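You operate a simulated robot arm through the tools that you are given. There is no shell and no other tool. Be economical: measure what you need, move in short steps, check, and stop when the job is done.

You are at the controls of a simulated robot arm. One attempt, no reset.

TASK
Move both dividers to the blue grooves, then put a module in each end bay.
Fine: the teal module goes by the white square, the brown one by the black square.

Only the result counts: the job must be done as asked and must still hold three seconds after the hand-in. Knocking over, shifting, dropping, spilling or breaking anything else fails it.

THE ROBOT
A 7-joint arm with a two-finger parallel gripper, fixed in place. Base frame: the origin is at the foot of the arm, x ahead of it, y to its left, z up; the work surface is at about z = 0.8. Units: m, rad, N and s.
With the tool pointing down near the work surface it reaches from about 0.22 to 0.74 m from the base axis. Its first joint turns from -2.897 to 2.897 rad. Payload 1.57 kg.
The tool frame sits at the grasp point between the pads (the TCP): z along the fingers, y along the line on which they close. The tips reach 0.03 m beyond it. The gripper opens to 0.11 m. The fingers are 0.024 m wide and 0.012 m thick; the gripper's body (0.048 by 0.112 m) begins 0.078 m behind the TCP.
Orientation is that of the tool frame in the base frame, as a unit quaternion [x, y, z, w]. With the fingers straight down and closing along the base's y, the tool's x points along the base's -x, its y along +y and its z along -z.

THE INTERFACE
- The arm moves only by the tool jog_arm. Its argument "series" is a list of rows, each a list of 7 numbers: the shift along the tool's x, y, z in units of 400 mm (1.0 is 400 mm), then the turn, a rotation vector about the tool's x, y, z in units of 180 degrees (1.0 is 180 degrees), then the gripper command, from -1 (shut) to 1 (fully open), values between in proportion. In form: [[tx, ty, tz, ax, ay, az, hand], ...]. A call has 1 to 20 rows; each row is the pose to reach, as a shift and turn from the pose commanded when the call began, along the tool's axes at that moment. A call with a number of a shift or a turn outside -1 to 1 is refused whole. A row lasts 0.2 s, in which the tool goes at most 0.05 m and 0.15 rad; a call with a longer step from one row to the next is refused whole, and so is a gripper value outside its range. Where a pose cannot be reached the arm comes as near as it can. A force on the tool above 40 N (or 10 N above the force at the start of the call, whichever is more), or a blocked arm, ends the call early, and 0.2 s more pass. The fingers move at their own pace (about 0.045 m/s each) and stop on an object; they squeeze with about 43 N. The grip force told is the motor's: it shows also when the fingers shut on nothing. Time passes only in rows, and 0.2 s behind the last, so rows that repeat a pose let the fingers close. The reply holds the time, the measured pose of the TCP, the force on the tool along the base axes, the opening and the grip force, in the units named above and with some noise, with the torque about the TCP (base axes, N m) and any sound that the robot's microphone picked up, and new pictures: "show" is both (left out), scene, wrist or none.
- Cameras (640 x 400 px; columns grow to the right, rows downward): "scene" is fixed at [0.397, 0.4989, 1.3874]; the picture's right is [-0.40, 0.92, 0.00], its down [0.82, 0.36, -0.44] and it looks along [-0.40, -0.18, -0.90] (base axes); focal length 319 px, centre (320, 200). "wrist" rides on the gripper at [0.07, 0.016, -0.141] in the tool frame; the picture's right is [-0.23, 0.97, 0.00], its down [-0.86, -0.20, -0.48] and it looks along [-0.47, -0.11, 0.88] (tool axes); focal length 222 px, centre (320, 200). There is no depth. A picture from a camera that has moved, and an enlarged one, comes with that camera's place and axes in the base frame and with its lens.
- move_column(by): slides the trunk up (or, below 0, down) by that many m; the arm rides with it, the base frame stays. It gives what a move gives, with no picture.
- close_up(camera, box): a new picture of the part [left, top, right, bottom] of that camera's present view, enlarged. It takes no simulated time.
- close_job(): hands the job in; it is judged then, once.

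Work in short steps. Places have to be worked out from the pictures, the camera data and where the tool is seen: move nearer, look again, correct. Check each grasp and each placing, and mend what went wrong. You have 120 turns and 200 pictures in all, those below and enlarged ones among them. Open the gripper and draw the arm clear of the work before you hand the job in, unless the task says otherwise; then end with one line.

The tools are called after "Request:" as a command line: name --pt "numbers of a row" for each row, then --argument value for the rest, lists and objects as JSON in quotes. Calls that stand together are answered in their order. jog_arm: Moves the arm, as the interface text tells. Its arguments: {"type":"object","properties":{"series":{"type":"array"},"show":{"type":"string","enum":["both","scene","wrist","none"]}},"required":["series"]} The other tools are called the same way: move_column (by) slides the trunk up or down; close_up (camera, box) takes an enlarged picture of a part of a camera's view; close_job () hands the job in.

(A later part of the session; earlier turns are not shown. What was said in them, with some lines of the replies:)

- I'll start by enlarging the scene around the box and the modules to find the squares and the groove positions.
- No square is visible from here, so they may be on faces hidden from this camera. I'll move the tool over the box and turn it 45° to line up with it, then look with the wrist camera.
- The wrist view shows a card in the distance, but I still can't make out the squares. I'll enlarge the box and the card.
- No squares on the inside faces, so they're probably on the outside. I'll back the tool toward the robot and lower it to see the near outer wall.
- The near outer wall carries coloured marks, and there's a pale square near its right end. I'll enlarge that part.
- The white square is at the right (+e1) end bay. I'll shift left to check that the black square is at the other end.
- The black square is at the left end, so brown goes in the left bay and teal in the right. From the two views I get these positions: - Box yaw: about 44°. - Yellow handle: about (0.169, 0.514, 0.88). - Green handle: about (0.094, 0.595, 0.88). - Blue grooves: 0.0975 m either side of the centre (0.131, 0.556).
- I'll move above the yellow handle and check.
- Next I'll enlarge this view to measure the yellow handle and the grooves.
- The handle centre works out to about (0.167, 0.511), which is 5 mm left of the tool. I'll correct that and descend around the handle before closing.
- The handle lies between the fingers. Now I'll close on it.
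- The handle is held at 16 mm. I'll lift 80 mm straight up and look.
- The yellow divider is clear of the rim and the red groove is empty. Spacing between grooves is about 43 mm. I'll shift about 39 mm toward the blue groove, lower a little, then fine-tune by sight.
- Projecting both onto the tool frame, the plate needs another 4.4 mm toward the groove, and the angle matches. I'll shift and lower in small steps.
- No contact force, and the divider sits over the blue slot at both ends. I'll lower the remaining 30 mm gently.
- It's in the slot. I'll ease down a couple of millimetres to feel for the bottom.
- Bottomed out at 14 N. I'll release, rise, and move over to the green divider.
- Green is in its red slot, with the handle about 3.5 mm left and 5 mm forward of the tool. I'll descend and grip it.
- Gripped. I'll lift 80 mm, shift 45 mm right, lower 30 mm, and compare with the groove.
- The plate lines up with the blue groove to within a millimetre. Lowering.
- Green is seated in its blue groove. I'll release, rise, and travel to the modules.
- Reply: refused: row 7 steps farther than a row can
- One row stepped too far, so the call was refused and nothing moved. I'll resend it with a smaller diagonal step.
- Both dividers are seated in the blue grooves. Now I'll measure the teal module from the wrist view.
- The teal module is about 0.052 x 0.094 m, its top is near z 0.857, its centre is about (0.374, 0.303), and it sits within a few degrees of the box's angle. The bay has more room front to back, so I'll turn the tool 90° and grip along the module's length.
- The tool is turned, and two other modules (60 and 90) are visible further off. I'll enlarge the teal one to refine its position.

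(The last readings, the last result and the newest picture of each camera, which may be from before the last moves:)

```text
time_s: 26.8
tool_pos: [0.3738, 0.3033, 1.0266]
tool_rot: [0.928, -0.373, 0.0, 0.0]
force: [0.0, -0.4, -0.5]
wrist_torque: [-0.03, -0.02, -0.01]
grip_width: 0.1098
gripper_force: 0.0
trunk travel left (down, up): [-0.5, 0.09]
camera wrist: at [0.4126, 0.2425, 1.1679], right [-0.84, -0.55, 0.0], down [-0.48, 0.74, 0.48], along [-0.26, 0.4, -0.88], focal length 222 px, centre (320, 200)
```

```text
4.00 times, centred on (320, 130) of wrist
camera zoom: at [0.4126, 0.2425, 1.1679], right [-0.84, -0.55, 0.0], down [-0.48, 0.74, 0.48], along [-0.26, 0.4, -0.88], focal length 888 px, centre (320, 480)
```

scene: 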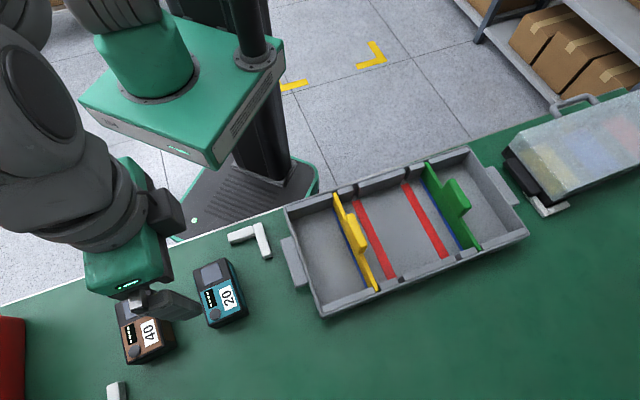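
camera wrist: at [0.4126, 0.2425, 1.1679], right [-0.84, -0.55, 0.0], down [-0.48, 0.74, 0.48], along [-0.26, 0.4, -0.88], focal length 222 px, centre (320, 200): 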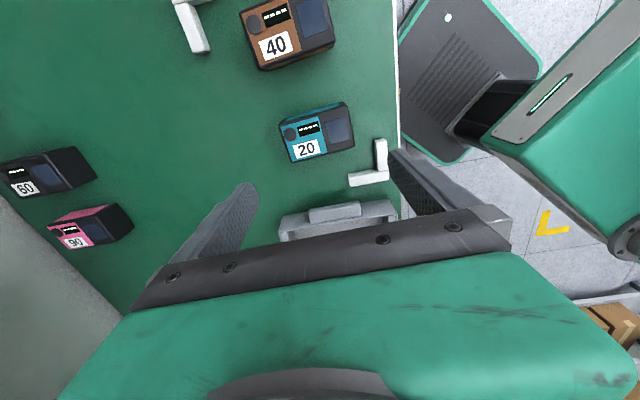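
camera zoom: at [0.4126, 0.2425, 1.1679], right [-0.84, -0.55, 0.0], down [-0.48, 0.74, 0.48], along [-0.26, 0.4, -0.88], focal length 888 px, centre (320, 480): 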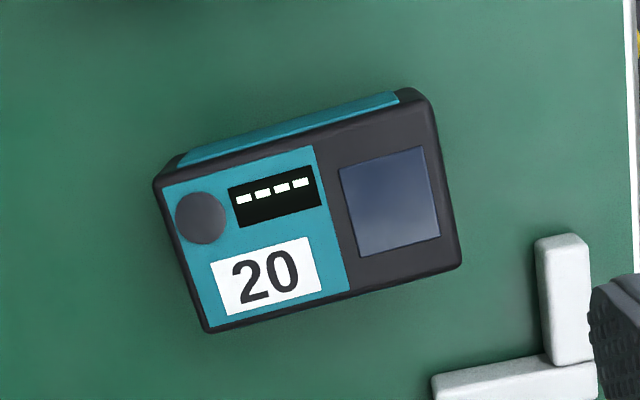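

The position is within 3 mm, and I estimate the module's long axis is about 2° past the tool angle. I'll correct that and descend to z 0.842 with the gripper fully open.

Request:
jog_arm --pt "0.0075 0 0.05 0 0 -0.011 1" --pt "0.0075 0 0.15 0 0 -0.011 1" --pt "0.0075 0 0.25 0 0 -0.011 1" --pt "0.0075 0 0.33 0 0 -0.011 1" --pt "0.0075 0 0.38 0 0 -0.011 1"

```text
time_s: 28.0
tool_pos: [0.3752, 0.302, 0.8742]
tool_rot: [0.934, -0.358, 0.001, 0.001]
force: [0.1, -0.9, -0.7]
wrist_torque: [-0.04, 0.01, -0.04]
grip_width: 0.1102
gripper_force: 0.0
trunk travel left (down, up): [-0.5, 0.09]
camera wrist: at [0.4158, 0.2421, 1.0158], right [-0.82, -0.57, 0.0], down [-0.5, 0.72, 0.48], along [-0.27, 0.39, -0.88], focal length 222 px, centre (320, 200)
```

scene: 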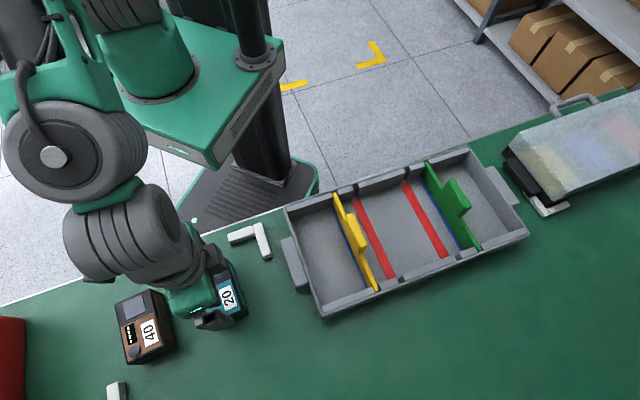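
wrist: 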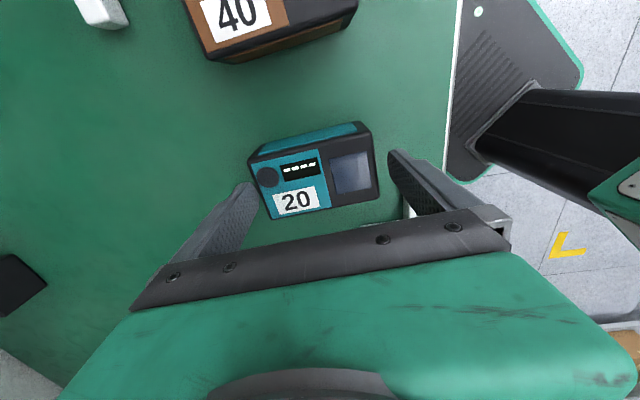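

The left finger looks close to the module end, so I'll enlarge before going lower.

Request:
close_up --camera "wrist" --box '[220, 100, 420, 240]'

Request:
close_up --camera "scene" --box '[150, 220, 290, 350]'

```text
2.86 times, centred on (320, 170) of wrist
camera zoom: at [0.4158, 0.2421, 1.0158], right [-0.82, -0.57, 0.0], down [-0.5, 0.72, 0.48], along [-0.27, 0.39, -0.88], focal length 635 px, centre (320, 286)
```

zoom: 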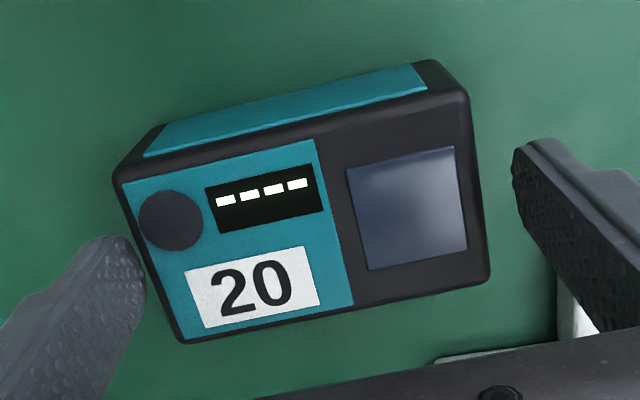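

```text
3.08 times, centred on (220, 285) of scene
camera zoom: at [0.397, 0.4989, 1.3874], right [-0.4, 0.92, 0.0], down [0.82, 0.36, -0.44], along [-0.4, -0.18, -0.9], focal length 981 px, centre (628, -62)
```

zoom: 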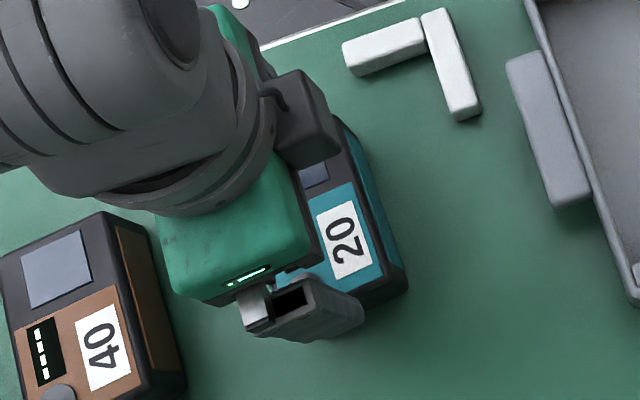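

The gaps are about 20 px left and 37 px right, so I'll shift 2 mm left, descend 32 mm, and close.

Request:
jog_arm --pt "0.006 -0.005 0.0 0 0 0 1" --pt "0.006 -0.005 0.04 0 0 0 1" --pt "0.006 -0.005 0.08 0 0 0 1" --pt "0.006 -0.005 0.08 0 0 0 1" --pt "0.006 -0.005 0.08 0 0 0 -1" --pt "0.006 -0.005 0.08 0 0 0 -1" --pt "0.006 -0.005 0.08 0 0 0 -1" --pt "0.006 -0.005 0.08 0 0 0 -1"

```text
time_s: 29.8
tool_pos: [0.3799, 0.3018, 0.8428]
tool_rot: [0.934, -0.358, 0.001, 0.0]
force: [1.7, 2.5, 1.8]
wrist_torque: [0.08, -0.2, 0.05]
grip_width: 0.0997
gripper_force: 43.0
trunk travel left (down, up): [-0.5, 0.09]
camera wrist: at [0.4199, 0.2422, 0.9843], right [-0.82, -0.57, 0.0], down [-0.5, 0.72, 0.48], along [-0.27, 0.39, -0.88], focal length 222 px, centre (320, 200)
```

scene: 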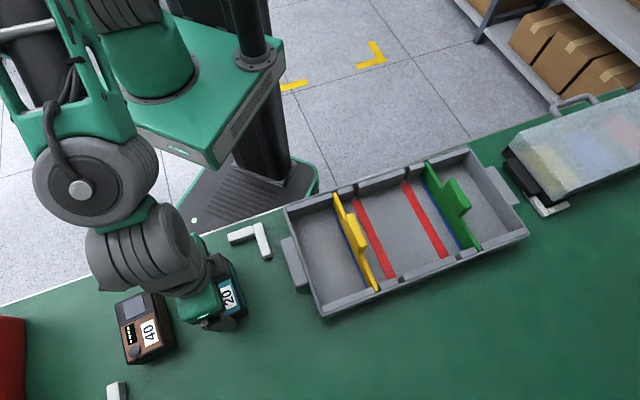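
wrist: 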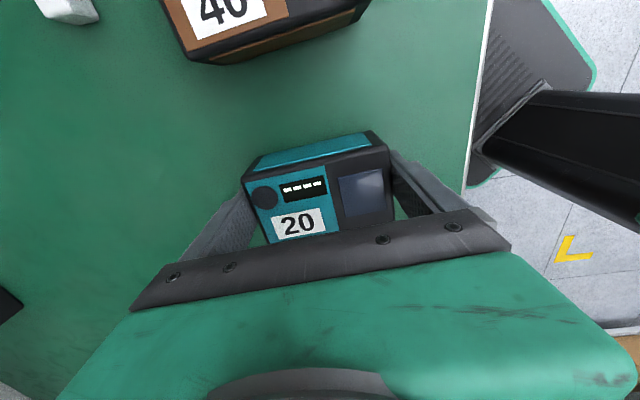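

The grip is solid at 43 N and a width of 0.0997. I'll lift straight up 160 mm, then travel halfway toward the right bay.

Request:
jog_arm --pt "0 0 -0.04 0 0 0 -1" --pt "0 0 -0.1 0 0 0 -1" --pt "0 0 -0.2 0 0 0 -1" --pt "0 0 -0.3 0 0 0 -1" --pt "0 0 -0.4 0 0 0 -1" --pt "-0.06 0 -0.4 0 0 0.005 -1" --pt "-0.16 -0.01 -0.4 0 0 0.01 -1" --pt "-0.27 -0.02 -0.4 0 0 0.015 -1" --pt "-0.38 -0.025 -0.4 0 0 0.02 -1" --pt "-0.49 -0.03 -0.4 0 0 0.024 -1" --pt "-0.58 -0.04 -0.4 0 0 0.024 -1" --pt "-0.625 -0.04 -0.4 0 0 0.024 -1"

```text
time_s: 32.4
tool_pos: [0.2033, 0.4792, 1.0005]
tool_rot: [0.92, -0.393, 0.001, 0.0]
force: [-0.3, 1.0, -2.1]
wrist_torque: [-0.02, -0.02, -0.02]
grip_width: 0.0994
gripper_force: 42.8
trunk travel left (down, up): [-0.5, 0.09]
camera wrist: at [0.239, 0.4181, 1.1436], right [-0.86, -0.51, 0.0], down [-0.45, 0.76, 0.48], along [-0.24, 0.41, -0.88], focal length 222 px, centre (320, 200)
```

scene: 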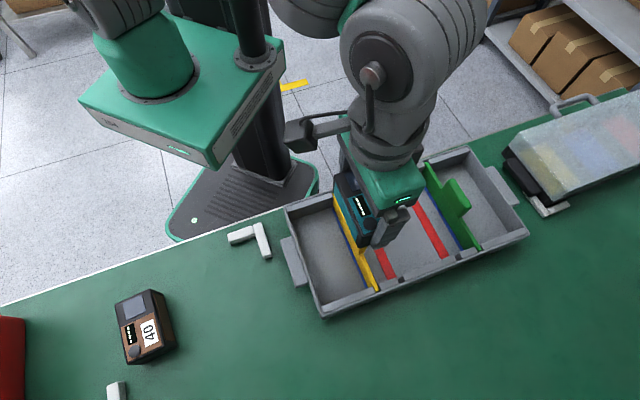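
wrist: 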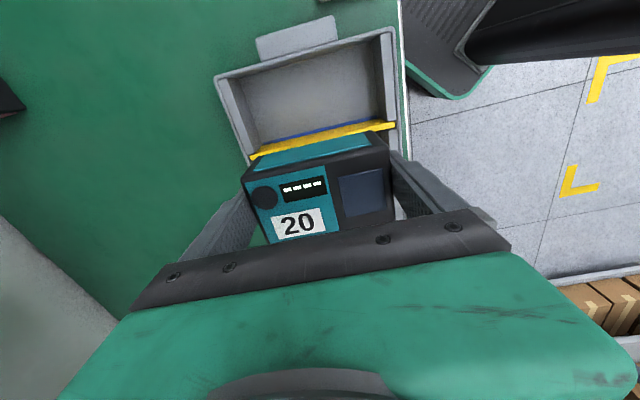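

The module is held level and is passing over the box clear of the handles. I'll continue to a point above the right bay centre, about (0.028, 0.660).

Request:
jog_arm --pt "-0.1 0 0 0 0 0 -1" --pt "-0.21 0 0 0 0 0 -1" --pt "-0.32 0.003 0 0 0 0 -1" --pt "-0.43 0.003 0 0 0 0 -1" --pt "-0.54 0.003 0 0 0 0 -1" --pt "-0.631 0.003 0 0 0 0 -1" --pt "-0.631 0.003 0 0 0 0 -1"

Request:
close_up --camera "scene" --box '[400, 110, 560, 280]'

```text
time_s: 34.0
tool_pos: [0.0277, 0.6612, 1.0013]
tool_rot: [0.92, -0.392, 0.0, 0.0]
force: [0.1, -0.8, -3.0]
wrist_torque: [-0.03, 0.0, 0.01]
grip_width: 0.0997
gripper_force: 42.9
trunk travel left (down, up): [-0.5, 0.09]
camera wrist: at [0.0633, 0.5986, 1.1434], right [-0.86, -0.51, 0.0], down [-0.45, 0.76, 0.48], along [-0.24, 0.41, -0.88], focal length 222 px, centre (320, 200)
```

scene: 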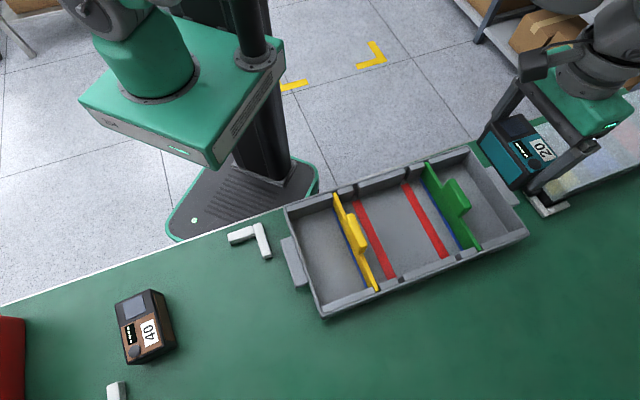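
wrist: 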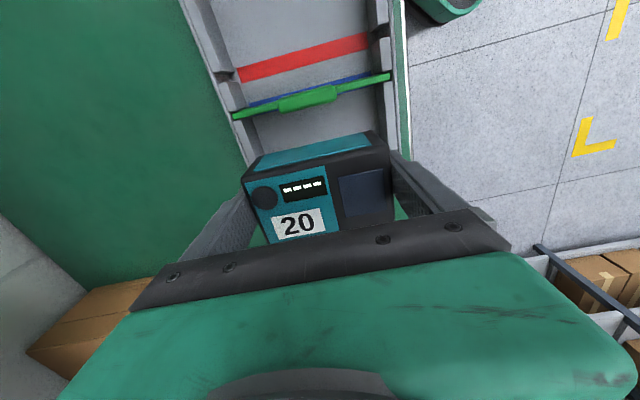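

```text
2.35 times, centred on (480, 195) of scene
camera zoom: at [0.397, 0.4989, 1.3874], right [-0.4, 0.92, 0.0], down [0.82, 0.36, -0.44], along [-0.4, -0.18, -0.9], focal length 750 px, centre (-56, 212)
```

zoom: 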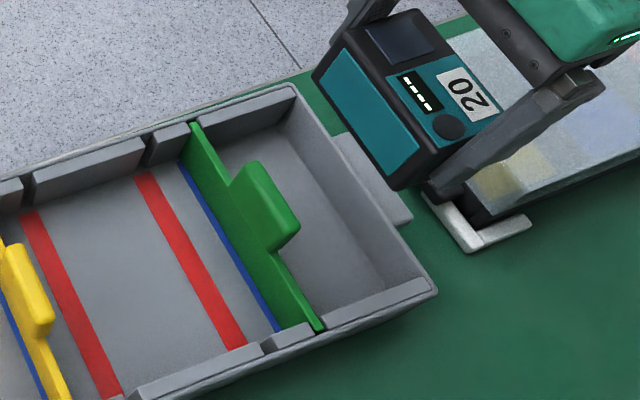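

From the scene view, the module sits about 7 mm too far toward the end wall. I'll correct that and lower to just above the rim to check.

Request:
jog_arm --pt "0.0175 0 0 0 0 0 -1" --pt "0.0175 0 0.08 0 0 0 -1" --pt "0.0175 0 0.16 0 0 0 -1" --pt "0.0175 0 0.23 0 0 0 -1" --pt "0.0175 0 0.23 0 0 0 -1" --show "wrist"

Request:
close_up --camera "scene" --box '[400, 110, 560, 280]'

```text
time_s: 35.2
tool_pos: [0.0316, 0.6564, 0.9093]
tool_rot: [0.92, -0.393, 0.0, 0.001]
force: [0.4, -0.1, -2.1]
wrist_torque: [-0.04, 0.02, -0.01]
grip_width: 0.0997
gripper_force: 42.8
trunk travel left (down, up): [-0.5, 0.09]
camera wrist: at [0.0684, 0.595, 1.0509], right [-0.86, -0.51, 0.0], down [-0.45, 0.76, 0.48], along [-0.24, 0.41, -0.88], focal length 222 px, centre (320, 200)
```

wrist: 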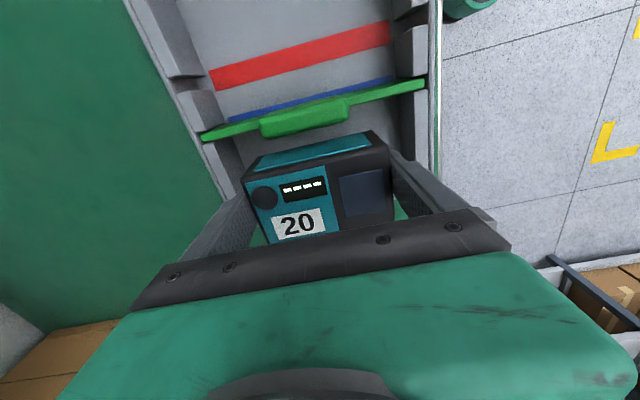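

```text
2.35 times, centred on (480, 195) of scene
camera zoom: at [0.397, 0.4989, 1.3874], right [-0.4, 0.92, 0.0], down [0.82, 0.36, -0.44], along [-0.4, -0.18, -0.9], focal length 750 px, centre (-56, 212)
```

zoom: 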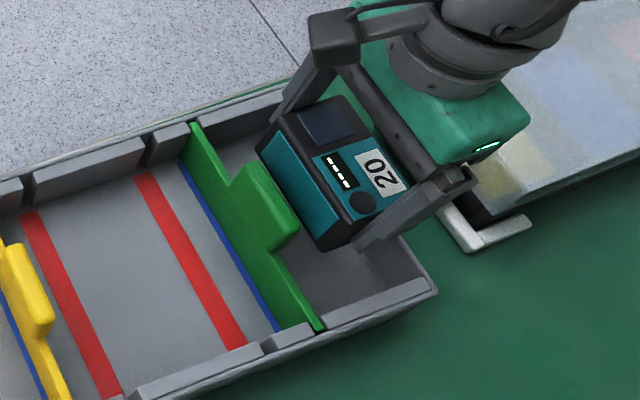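

It's centred in the bay and clear of the green handle. I'll lower slowly to the floor.

Request:
jog_arm --pt "0 0 0.04 0 0 0 -1" --pt "0 0 0.08 0 0 0 -1" --pt "0 0 0.11 0 0 0 -1" --pt "0 0 0.13 0 0 0 -1" --pt "0 0 0.14 0 0 0 -1" --pt "0 0 0.146 0 0 0 -1" --show "none"

Request:
close_up --camera "scene" --box '[400, 110, 560, 280]'

```text
time_s: 36.6
tool_pos: [0.0331, 0.6553, 0.8501]
tool_rot: [0.92, -0.392, 0.001, 0.0]
force: [-0.4, 0.6, -1.5]
wrist_torque: [0.03, -0.03, -0.03]
grip_width: 0.0998
gripper_force: 42.7
trunk travel left (down, up): [-0.5, 0.09]
```

```text
2.35 times, centred on (480, 195) of scene
camera zoom: at [0.397, 0.4989, 1.3874], right [-0.4, 0.92, 0.0], down [0.82, 0.36, -0.44], along [-0.4, -0.18, -0.9], focal length 750 px, centre (-56, 212)
```

zoom: 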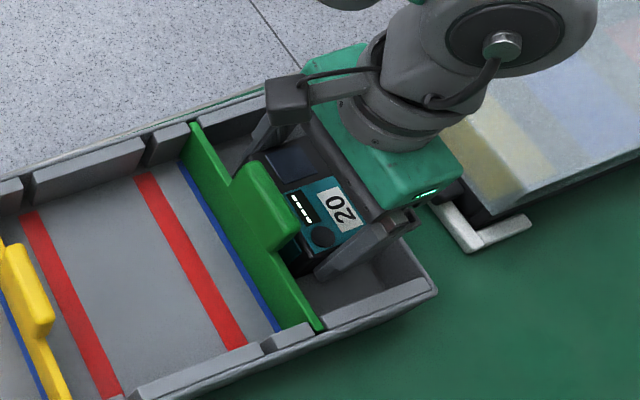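

No contact yet, so I'll lower a few more millimetres until I feel the floor.

Request:
jog_arm --pt "0 0 0.004 0 0 0 -1" --pt "0 0 0.008 0 0 0 -1" --pt "0 0 0.008 0 0 0 -1" --show "none"

```text
time_s: 37.4
tool_pos: [0.0336, 0.656, 0.8493]
tool_rot: [0.92, -0.392, 0.0, -0.002]
force: [0.2, -2.7, 11.1]
wrist_torque: [-0.77, 0.24, 0.04]
grip_width: 0.0996
gripper_force: 42.8
trunk travel left (down, up): [-0.5, 0.09]
```

The floor contact reads 11 N. I'll release and rise straight up.

Request:
jog_arm --pt "0 0 -0.004 0 0 0 1" --pt "0 0 -0.004 0 0 0 1" --pt "0 0 -0.004 0 0 0 1" --pt "0 0 -0.04 0 0 0 1" --pt "0 0 -0.1 0 0 0 1" --pt "0 0 -0.2 0 0 0 1" --pt "0 0 -0.3 0 0 0 1" --pt "0 0 -0.4 0 0 0 1"

Request:
close_up --camera "scene" --box '[400, 110, 560, 280]'

```text
time_s: 39.2
tool_pos: [0.0323, 0.656, 1.0072]
tool_rot: [0.92, -0.393, 0.001, 0.001]
force: [-0.8, -0.6, -0.3]
wrist_torque: [-0.02, 0.0, 0.0]
grip_width: 0.11
gripper_force: 0.0
trunk travel left (down, up): [-0.5, 0.09]
camera wrist: at [0.0681, 0.5934, 1.1494], right [-0.86, -0.51, 0.0], down [-0.45, 0.76, 0.48], along [-0.24, 0.41, -0.88], focal length 222 px, centre (320, 200)
```

scene: 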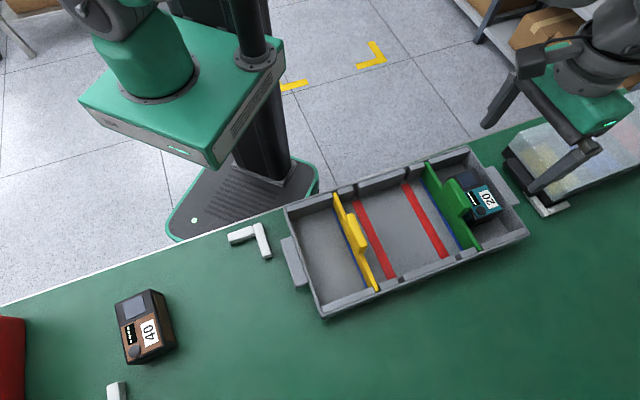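
wrist: 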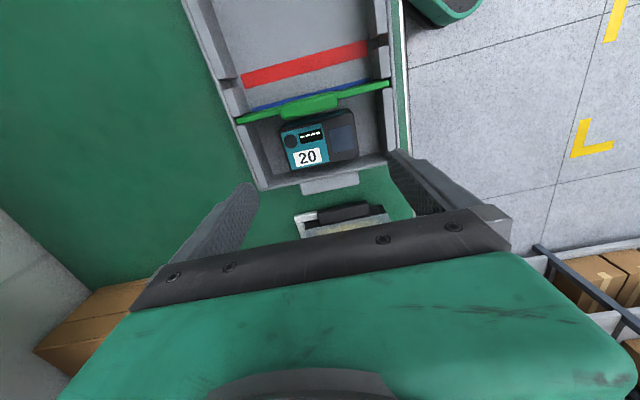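

```text
2.35 times, centred on (480, 195) of scene
camera zoom: at [0.397, 0.4989, 1.3874], right [-0.4, 0.92, 0.0], down [0.82, 0.36, -0.44], along [-0.4, -0.18, -0.9], focal length 750 px, centre (-56, 212)
```

zoom: 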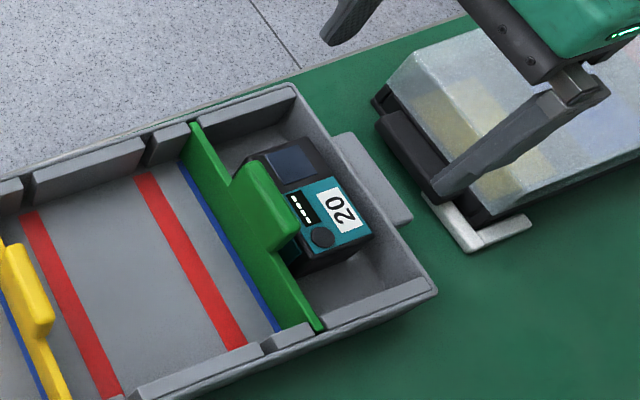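

Teal sits flat inside the right bay. Now I'll travel back to the brown module, which I estimate at about (0.469, 0.223) and yaw 49°.

Request:
jog_arm --pt "0.1 0 0 0 0 0 1" --pt "0.21 0 0 0 0 0 1" --pt "0.32 0 0 0 0 0 1" --pt "0.43 -0.01 0 0 0 0 1" --pt "0.54 -0.01 0 0 0 0 1" --pt "0.65 -0.02 0 0 0 0 1" --pt "0.76 -0.02 0 0 0 0 1" --pt "0.87 -0.02 0 0 0 0 1" --show "none"

Request:
jog_arm --pt "0.11 0 0 0 0 -0.005 1" --pt "0.22 -0.01 0 0 0 -0.01 1" --pt "0.33 -0.01 0 0 0 -0.015 1" --pt "0.44 -0.02 0 0 0 -0.02 1" --pt "0.55 -0.02 0 0 0 -0.028 1" --pt "0.66 -0.022 0 0 0 -0.028 1" --pt "0.66 -0.022 0 0 0 -0.028 1"

Request:
close_up --camera "wrist" --box '[220, 80, 420, 220]'

```text
time_s: 41.0
tool_pos: [0.2805, 0.4107, 1.0085]
tool_rot: [0.92, -0.393, 0.001, 0.001]
force: [0.8, 0.0, -0.4]
wrist_torque: [-0.02, -0.01, 0.0]
grip_width: 0.1102
gripper_force: 0.1
trunk travel left (down, up): [-0.5, 0.09]
```

```text
time_s: 42.6
tool_pos: [0.4695, 0.2266, 1.0089]
tool_rot: [0.936, -0.351, 0.0, 0.0]
force: [-1.1, -0.7, 0.0]
wrist_torque: [-0.02, 0.01, 0.04]
grip_width: 0.1099
gripper_force: 0.1
trunk travel left (down, up): [-0.5, 0.09]
camera wrist: at [0.5103, 0.1674, 1.1505], right [-0.81, -0.58, 0.0], down [-0.51, 0.71, 0.48], along [-0.28, 0.39, -0.88], focal length 222 px, centre (320, 200)
```

scene: 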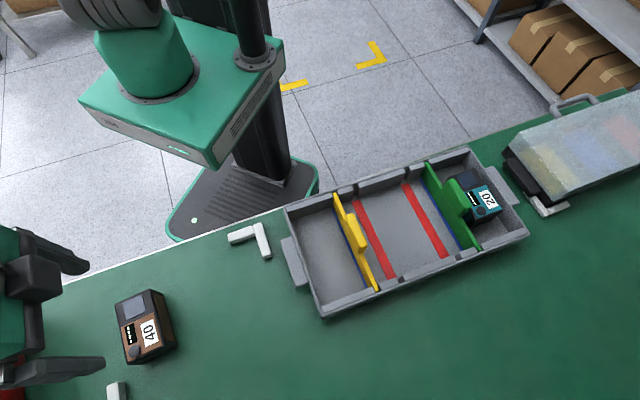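
wrist: 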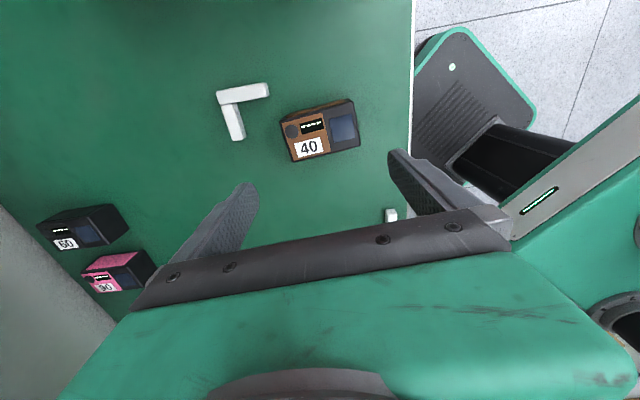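

```text
2.86 times, centred on (320, 150) of wrist
camera zoom: at [0.5103, 0.1674, 1.1505], right [-0.81, -0.58, 0.0], down [-0.51, 0.71, 0.48], along [-0.28, 0.39, -0.88], focal length 635 px, centre (320, 343)
```

zoom: 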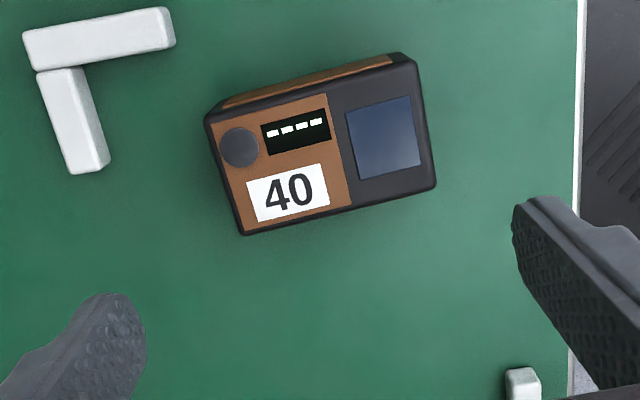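

The brown module is about 8 mm and 3 mm off the tool axes, with its angle matched. I'll correct, descend to just at its top level, and check the finger gaps.

Request:
jog_arm --pt "0.02 0.0075 0.05 0 0 -0.002 1" --pt "0.02 0.0075 0.15 0 0 -0.002 1" --pt "0.02 0.0075 0.25 0 0 -0.002 1" --pt "0.02 0.0075 0.32 0 0 -0.002 1" --pt "0.02 0.0075 0.32 0 0 -0.002 1" --show "none"

Request:
close_up --camera "wrist" --box '[220, 100, 420, 240]'

```text
time_s: 43.8
tool_pos: [0.4719, 0.2185, 0.8809]
tool_rot: [0.937, -0.348, 0.0, 0.001]
force: [0.0, 0.1, 0.6]
wrist_torque: [-0.01, 0.01, 0.02]
grip_width: 0.1101
gripper_force: 0.0
trunk travel left (down, up): [-0.5, 0.09]
```

```text
2.86 times, centred on (320, 170) of wrist
camera zoom: at [0.5144, 0.1602, 1.0228], right [-0.81, -0.59, 0.0], down [-0.52, 0.71, 0.48], along [-0.28, 0.39, -0.88], focal length 635 px, centre (320, 286)
```

zoom: 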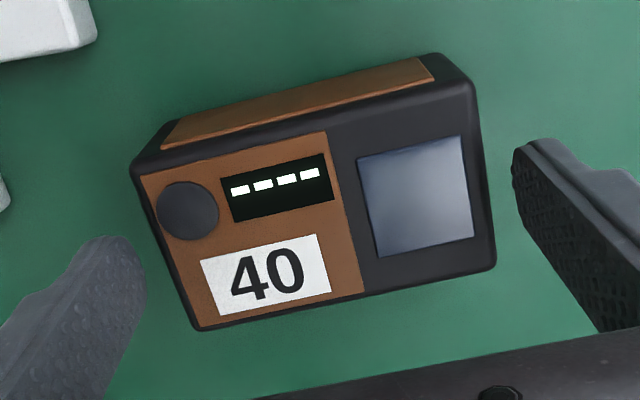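

The gaps are even (33 and 29 px). I'll descend and close.

Request:
jog_arm --pt "0.01 0 0.0 0 0 0 1" --pt "0.01 0 0.04 0 0 0 1" --pt "0.01 0 0.095 0 0 0 1" --pt "0.01 0 0.095 0 0 0 1" --pt "0.01 0 0.095 0 0 0 -1" --pt "0.01 0 0.095 0 0 0 -1" --pt "0.01 0 0.095 0 0 0 -1" --pt "0.01 0 0.095 0 0 0 -1"

```text
time_s: 45.6
tool_pos: [0.476, 0.2165, 0.8427]
tool_rot: [0.937, -0.349, 0.001, 0.0]
force: [-1.7, -0.6, 0.3]
wrist_torque: [0.01, -0.06, -0.04]
grip_width: 0.0994
gripper_force: 42.9
trunk travel left (down, up): [-0.5, 0.09]
camera wrist: at [0.5181, 0.1577, 0.9848], right [-0.81, -0.59, 0.0], down [-0.52, 0.71, 0.48], along [-0.28, 0.39, -0.88], focal length 222 px, centre (320, 200)
```

scene: 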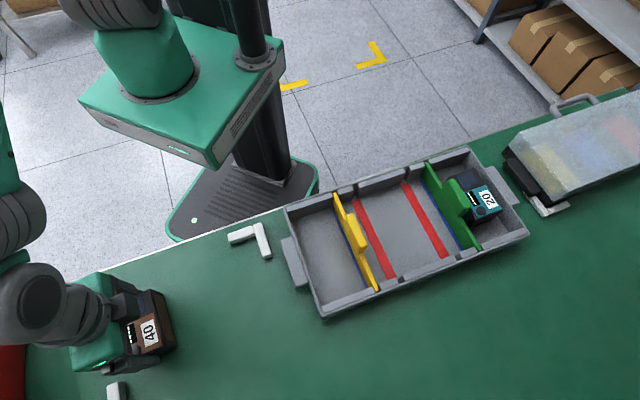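
wrist: 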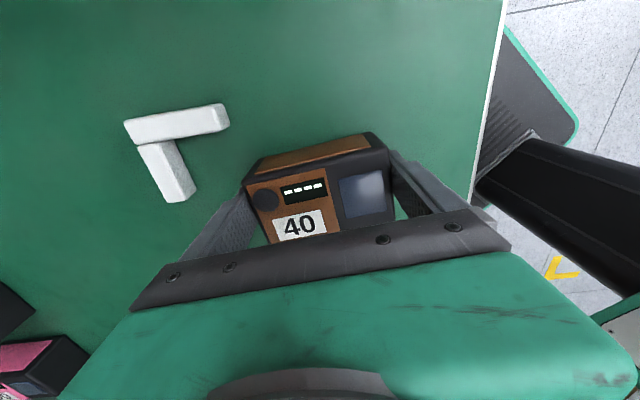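

Brown is gripped the same way. I'll lift and carry it to above the left bay, about (0.230, 0.443), aligning the yaw to the box.

Request:
jog_arm --pt "0 0 -0.04 0 0 0 -1" --pt "0 0 -0.1 0 0 0 -1" --pt "0 0 -0.2 0 0 0 -1" --pt "0 0 -0.3 0 0 0 -1" --pt "0 0 -0.4 0 0 0 -1" --pt "-0.1 0 -0.4 0 0 0.005 -1" --pt "-0.21 -0.01 -0.4 0 0 0.01 -1" --pt "-0.32 -0.015 -0.4 0 0 0.015 -1" --pt "-0.43 -0.02 -0.4 0 0 0.02 -1" --pt "-0.54 -0.025 -0.4 0 0 0.025 -1" --pt "-0.65 -0.027 -0.4 0 0 0.0306 -1" --pt "-0.76 -0.027 -0.4 0 0 0.0306 -1" --pt "-0.836 -0.027 -0.4 0 0 0.0306 -1" --pt "-0.836 -0.027 -0.4 0 0 0.0306 -1" --show "wrist"

Request:
close_up --camera "scene" --box '[260, 150, 440, 330]'

```text
time_s: 48.6
tool_pos: [0.2301, 0.4424, 1.0024]
tool_rot: [0.919, -0.393, 0.001, 0.0]
force: [1.2, 0.2, -2.0]
wrist_torque: [0.01, -0.03, -0.01]
grip_width: 0.0992
gripper_force: 43.2
trunk travel left (down, up): [-0.5, 0.09]
camera wrist: at [0.2655, 0.3807, 1.1442], right [-0.86, -0.51, 0.0], down [-0.45, 0.76, 0.48], along [-0.24, 0.41, -0.88], focal length 222 px, centre (320, 200)
```

wrist: 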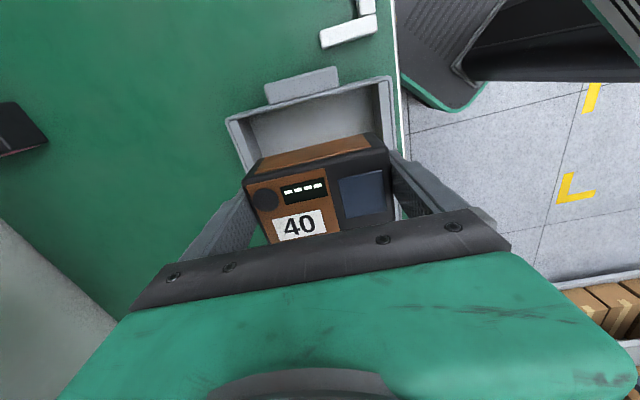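

```text
2.22 times, centred on (350, 240) of scene
camera zoom: at [0.397, 0.4989, 1.3874], right [-0.4, 0.92, 0.0], down [0.82, 0.36, -0.44], along [-0.4, -0.18, -0.9], focal length 709 px, centre (253, 111)
```

zoom: 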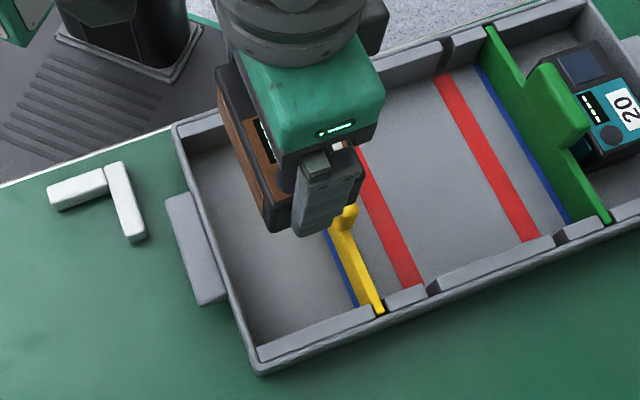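

By the same scene measure, brown should shift about 7 mm toward the end wall. I'll do that and lower to just above the rim.

Request:
jog_arm --pt "0.0175 0 0 0 0 0 -1" --pt "0.0175 0 0.08 0 0 0 -1" --pt "0.0175 0 0.16 0 0 0 -1" --pt "0.0175 0 0.23 0 0 0 -1" --pt "0.0175 0 0.23 0 0 0 -1" --show "wrist"

Request:
close_up --camera "scene" --box '[260, 150, 440, 330]'

```text
time_s: 49.8
tool_pos: [0.2349, 0.4368, 0.9097]
tool_rot: [0.919, -0.393, 0.001, 0.001]
force: [-0.3, 0.0, -2.3]
wrist_torque: [0.0, -0.01, -0.03]
grip_width: 0.0997
gripper_force: 43.1
trunk travel left (down, up): [-0.5, 0.09]
camera wrist: at [0.2703, 0.3752, 1.0514], right [-0.86, -0.51, 0.0], down [-0.45, 0.76, 0.48], along [-0.24, 0.41, -0.88], focal length 222 px, centre (320, 200)
```

wrist: 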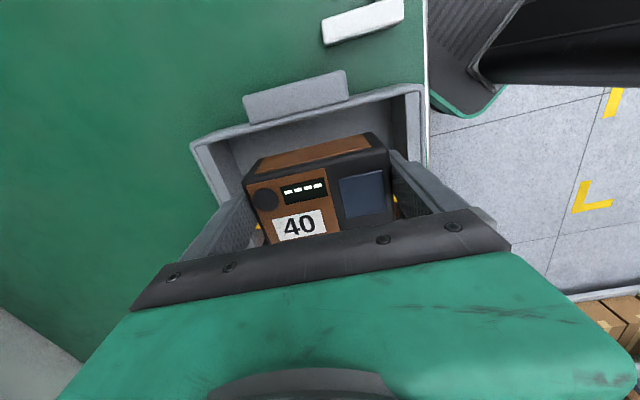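

```text
2.22 times, centred on (350, 240) of scene
camera zoom: at [0.397, 0.4989, 1.3874], right [-0.4, 0.92, 0.0], down [0.82, 0.36, -0.44], along [-0.4, -0.18, -0.9], focal length 709 px, centre (253, 111)
```

zoom: 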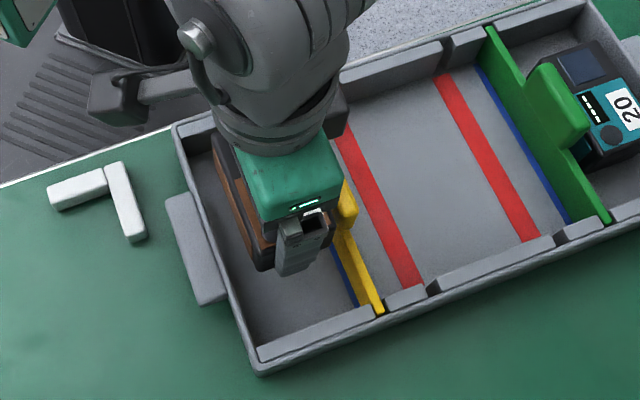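

The left face is about 17 mm from the end wall, and the right face is about as far from the handle. I'll lower to the floor.

Request:
jog_arm --pt "0 0 0.04 0 0 0 -1" --pt "0 0 0.08 0 0 0 -1" --pt "0 0 0.11 0 0 0 -1" --pt "0 0 0.13 0 0 0 -1" --pt "0 0 0.14 0 0 0 -1" --pt "0 0 0.148 0 0 0 -1" --pt "0 0 0.154 0 0 0 -1" --pt "0 0 0.154 0 0 0 -1" --show "scene"

```text
time_s: 51.6
tool_pos: [0.2349, 0.4375, 0.85]
tool_rot: [0.92, -0.392, 0.0, -0.001]
force: [0.7, -1.7, 11.6]
wrist_torque: [-0.62, 0.47, 0.09]
grip_width: 0.0997
gripper_force: 43.1
trunk travel left (down, up): [-0.5, 0.09]
```

scene: 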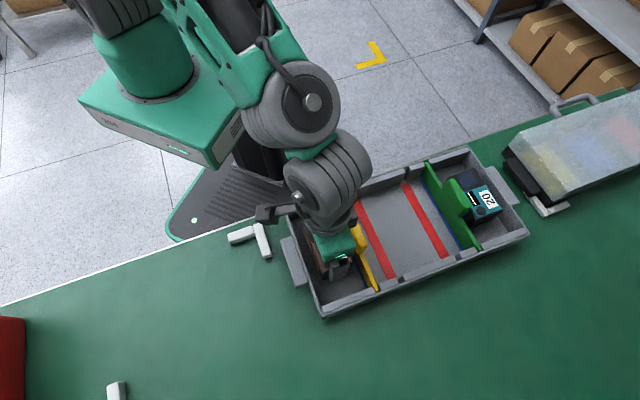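

Floor contact is 12 N. I'll release, rise, and draw clear to the side.

Request:
jog_arm --pt "0 0 -0.004 0 0 0 1" --pt "0 0 -0.004 0 0 0 1" --pt "0 0 -0.004 0 0 0 1" --pt "0 0 -0.04 0 0 0 1" --pt "0 0 -0.1 0 0 0 1" --pt "0 0 -0.2 0 0 0 1" --pt "0 0 -0.3 0 0 0 1" --pt "0 0 -0.4 0 0 0 1" --pt "0.1 0 -0.45 0 0 0 1" --pt "0.2 0 -0.5 0 0 0 1" --pt "0.3 0 -0.5 0 0 0 1" --pt "0.4 0 -0.5 0 0 0 1"

Request:
close_up --camera "scene" --box '[270, 130, 550, 330]'

```text
time_s: 54.2
tool_pos: [0.3452, 0.3206, 1.0492]
tool_rot: [0.92, -0.393, 0.0, 0.0]
force: [-0.6, 0.1, -0.3]
wrist_torque: [-0.02, -0.01, -0.01]
grip_width: 0.11
gripper_force: 0.1
trunk travel left (down, up): [-0.5, 0.09]
camera wrist: at [0.3813, 0.2584, 1.1909], right [-0.86, -0.51, 0.0], down [-0.45, 0.76, 0.48], along [-0.24, 0.41, -0.88], focal length 222 px, centre (320, 200)
```

scene: 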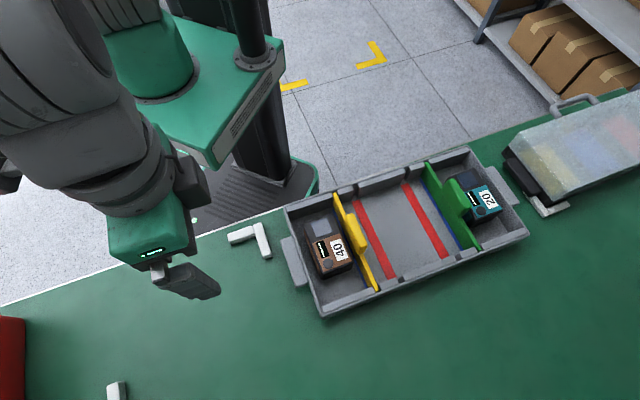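
wrist: 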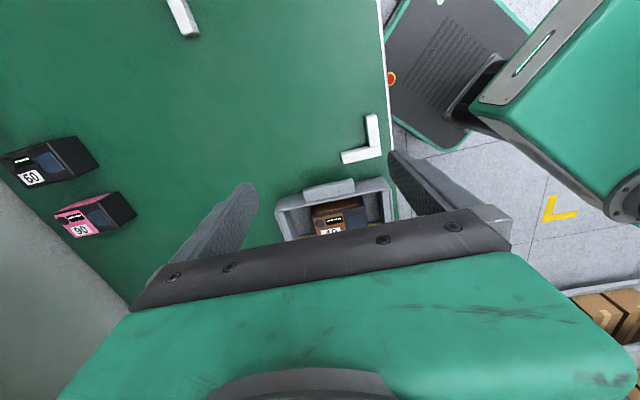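

```text
2.00 times, centred on (410, 230) of scene
camera zoom: at [0.397, 0.4989, 1.3874], right [-0.4, 0.92, 0.0], down [0.82, 0.36, -0.44], along [-0.4, -0.18, -0.9], focal length 638 px, centre (140, 140)
```

zoom: 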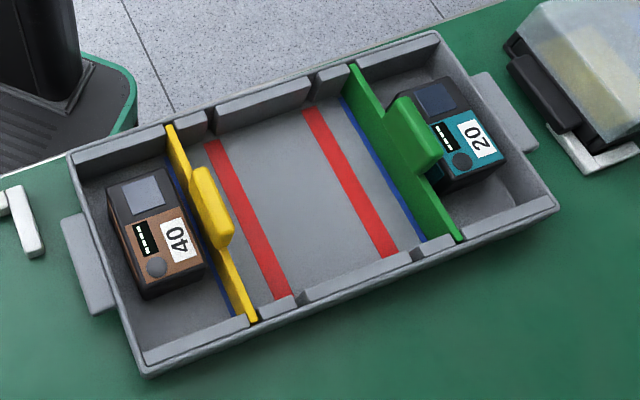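

Everything is in place: both dividers are in the blue grooves, brown is in the black-square bay, teal is in the white-square bay, and the arm is clear with the gripper open. Handing in.

Request:
close_job

```text
The job is handed in.
```

Both dividers are in the blue grooves, the teal module is in the bay by the white square, and the brown module is in the bay by the black square; I've handed the job in, but no verdict came back.
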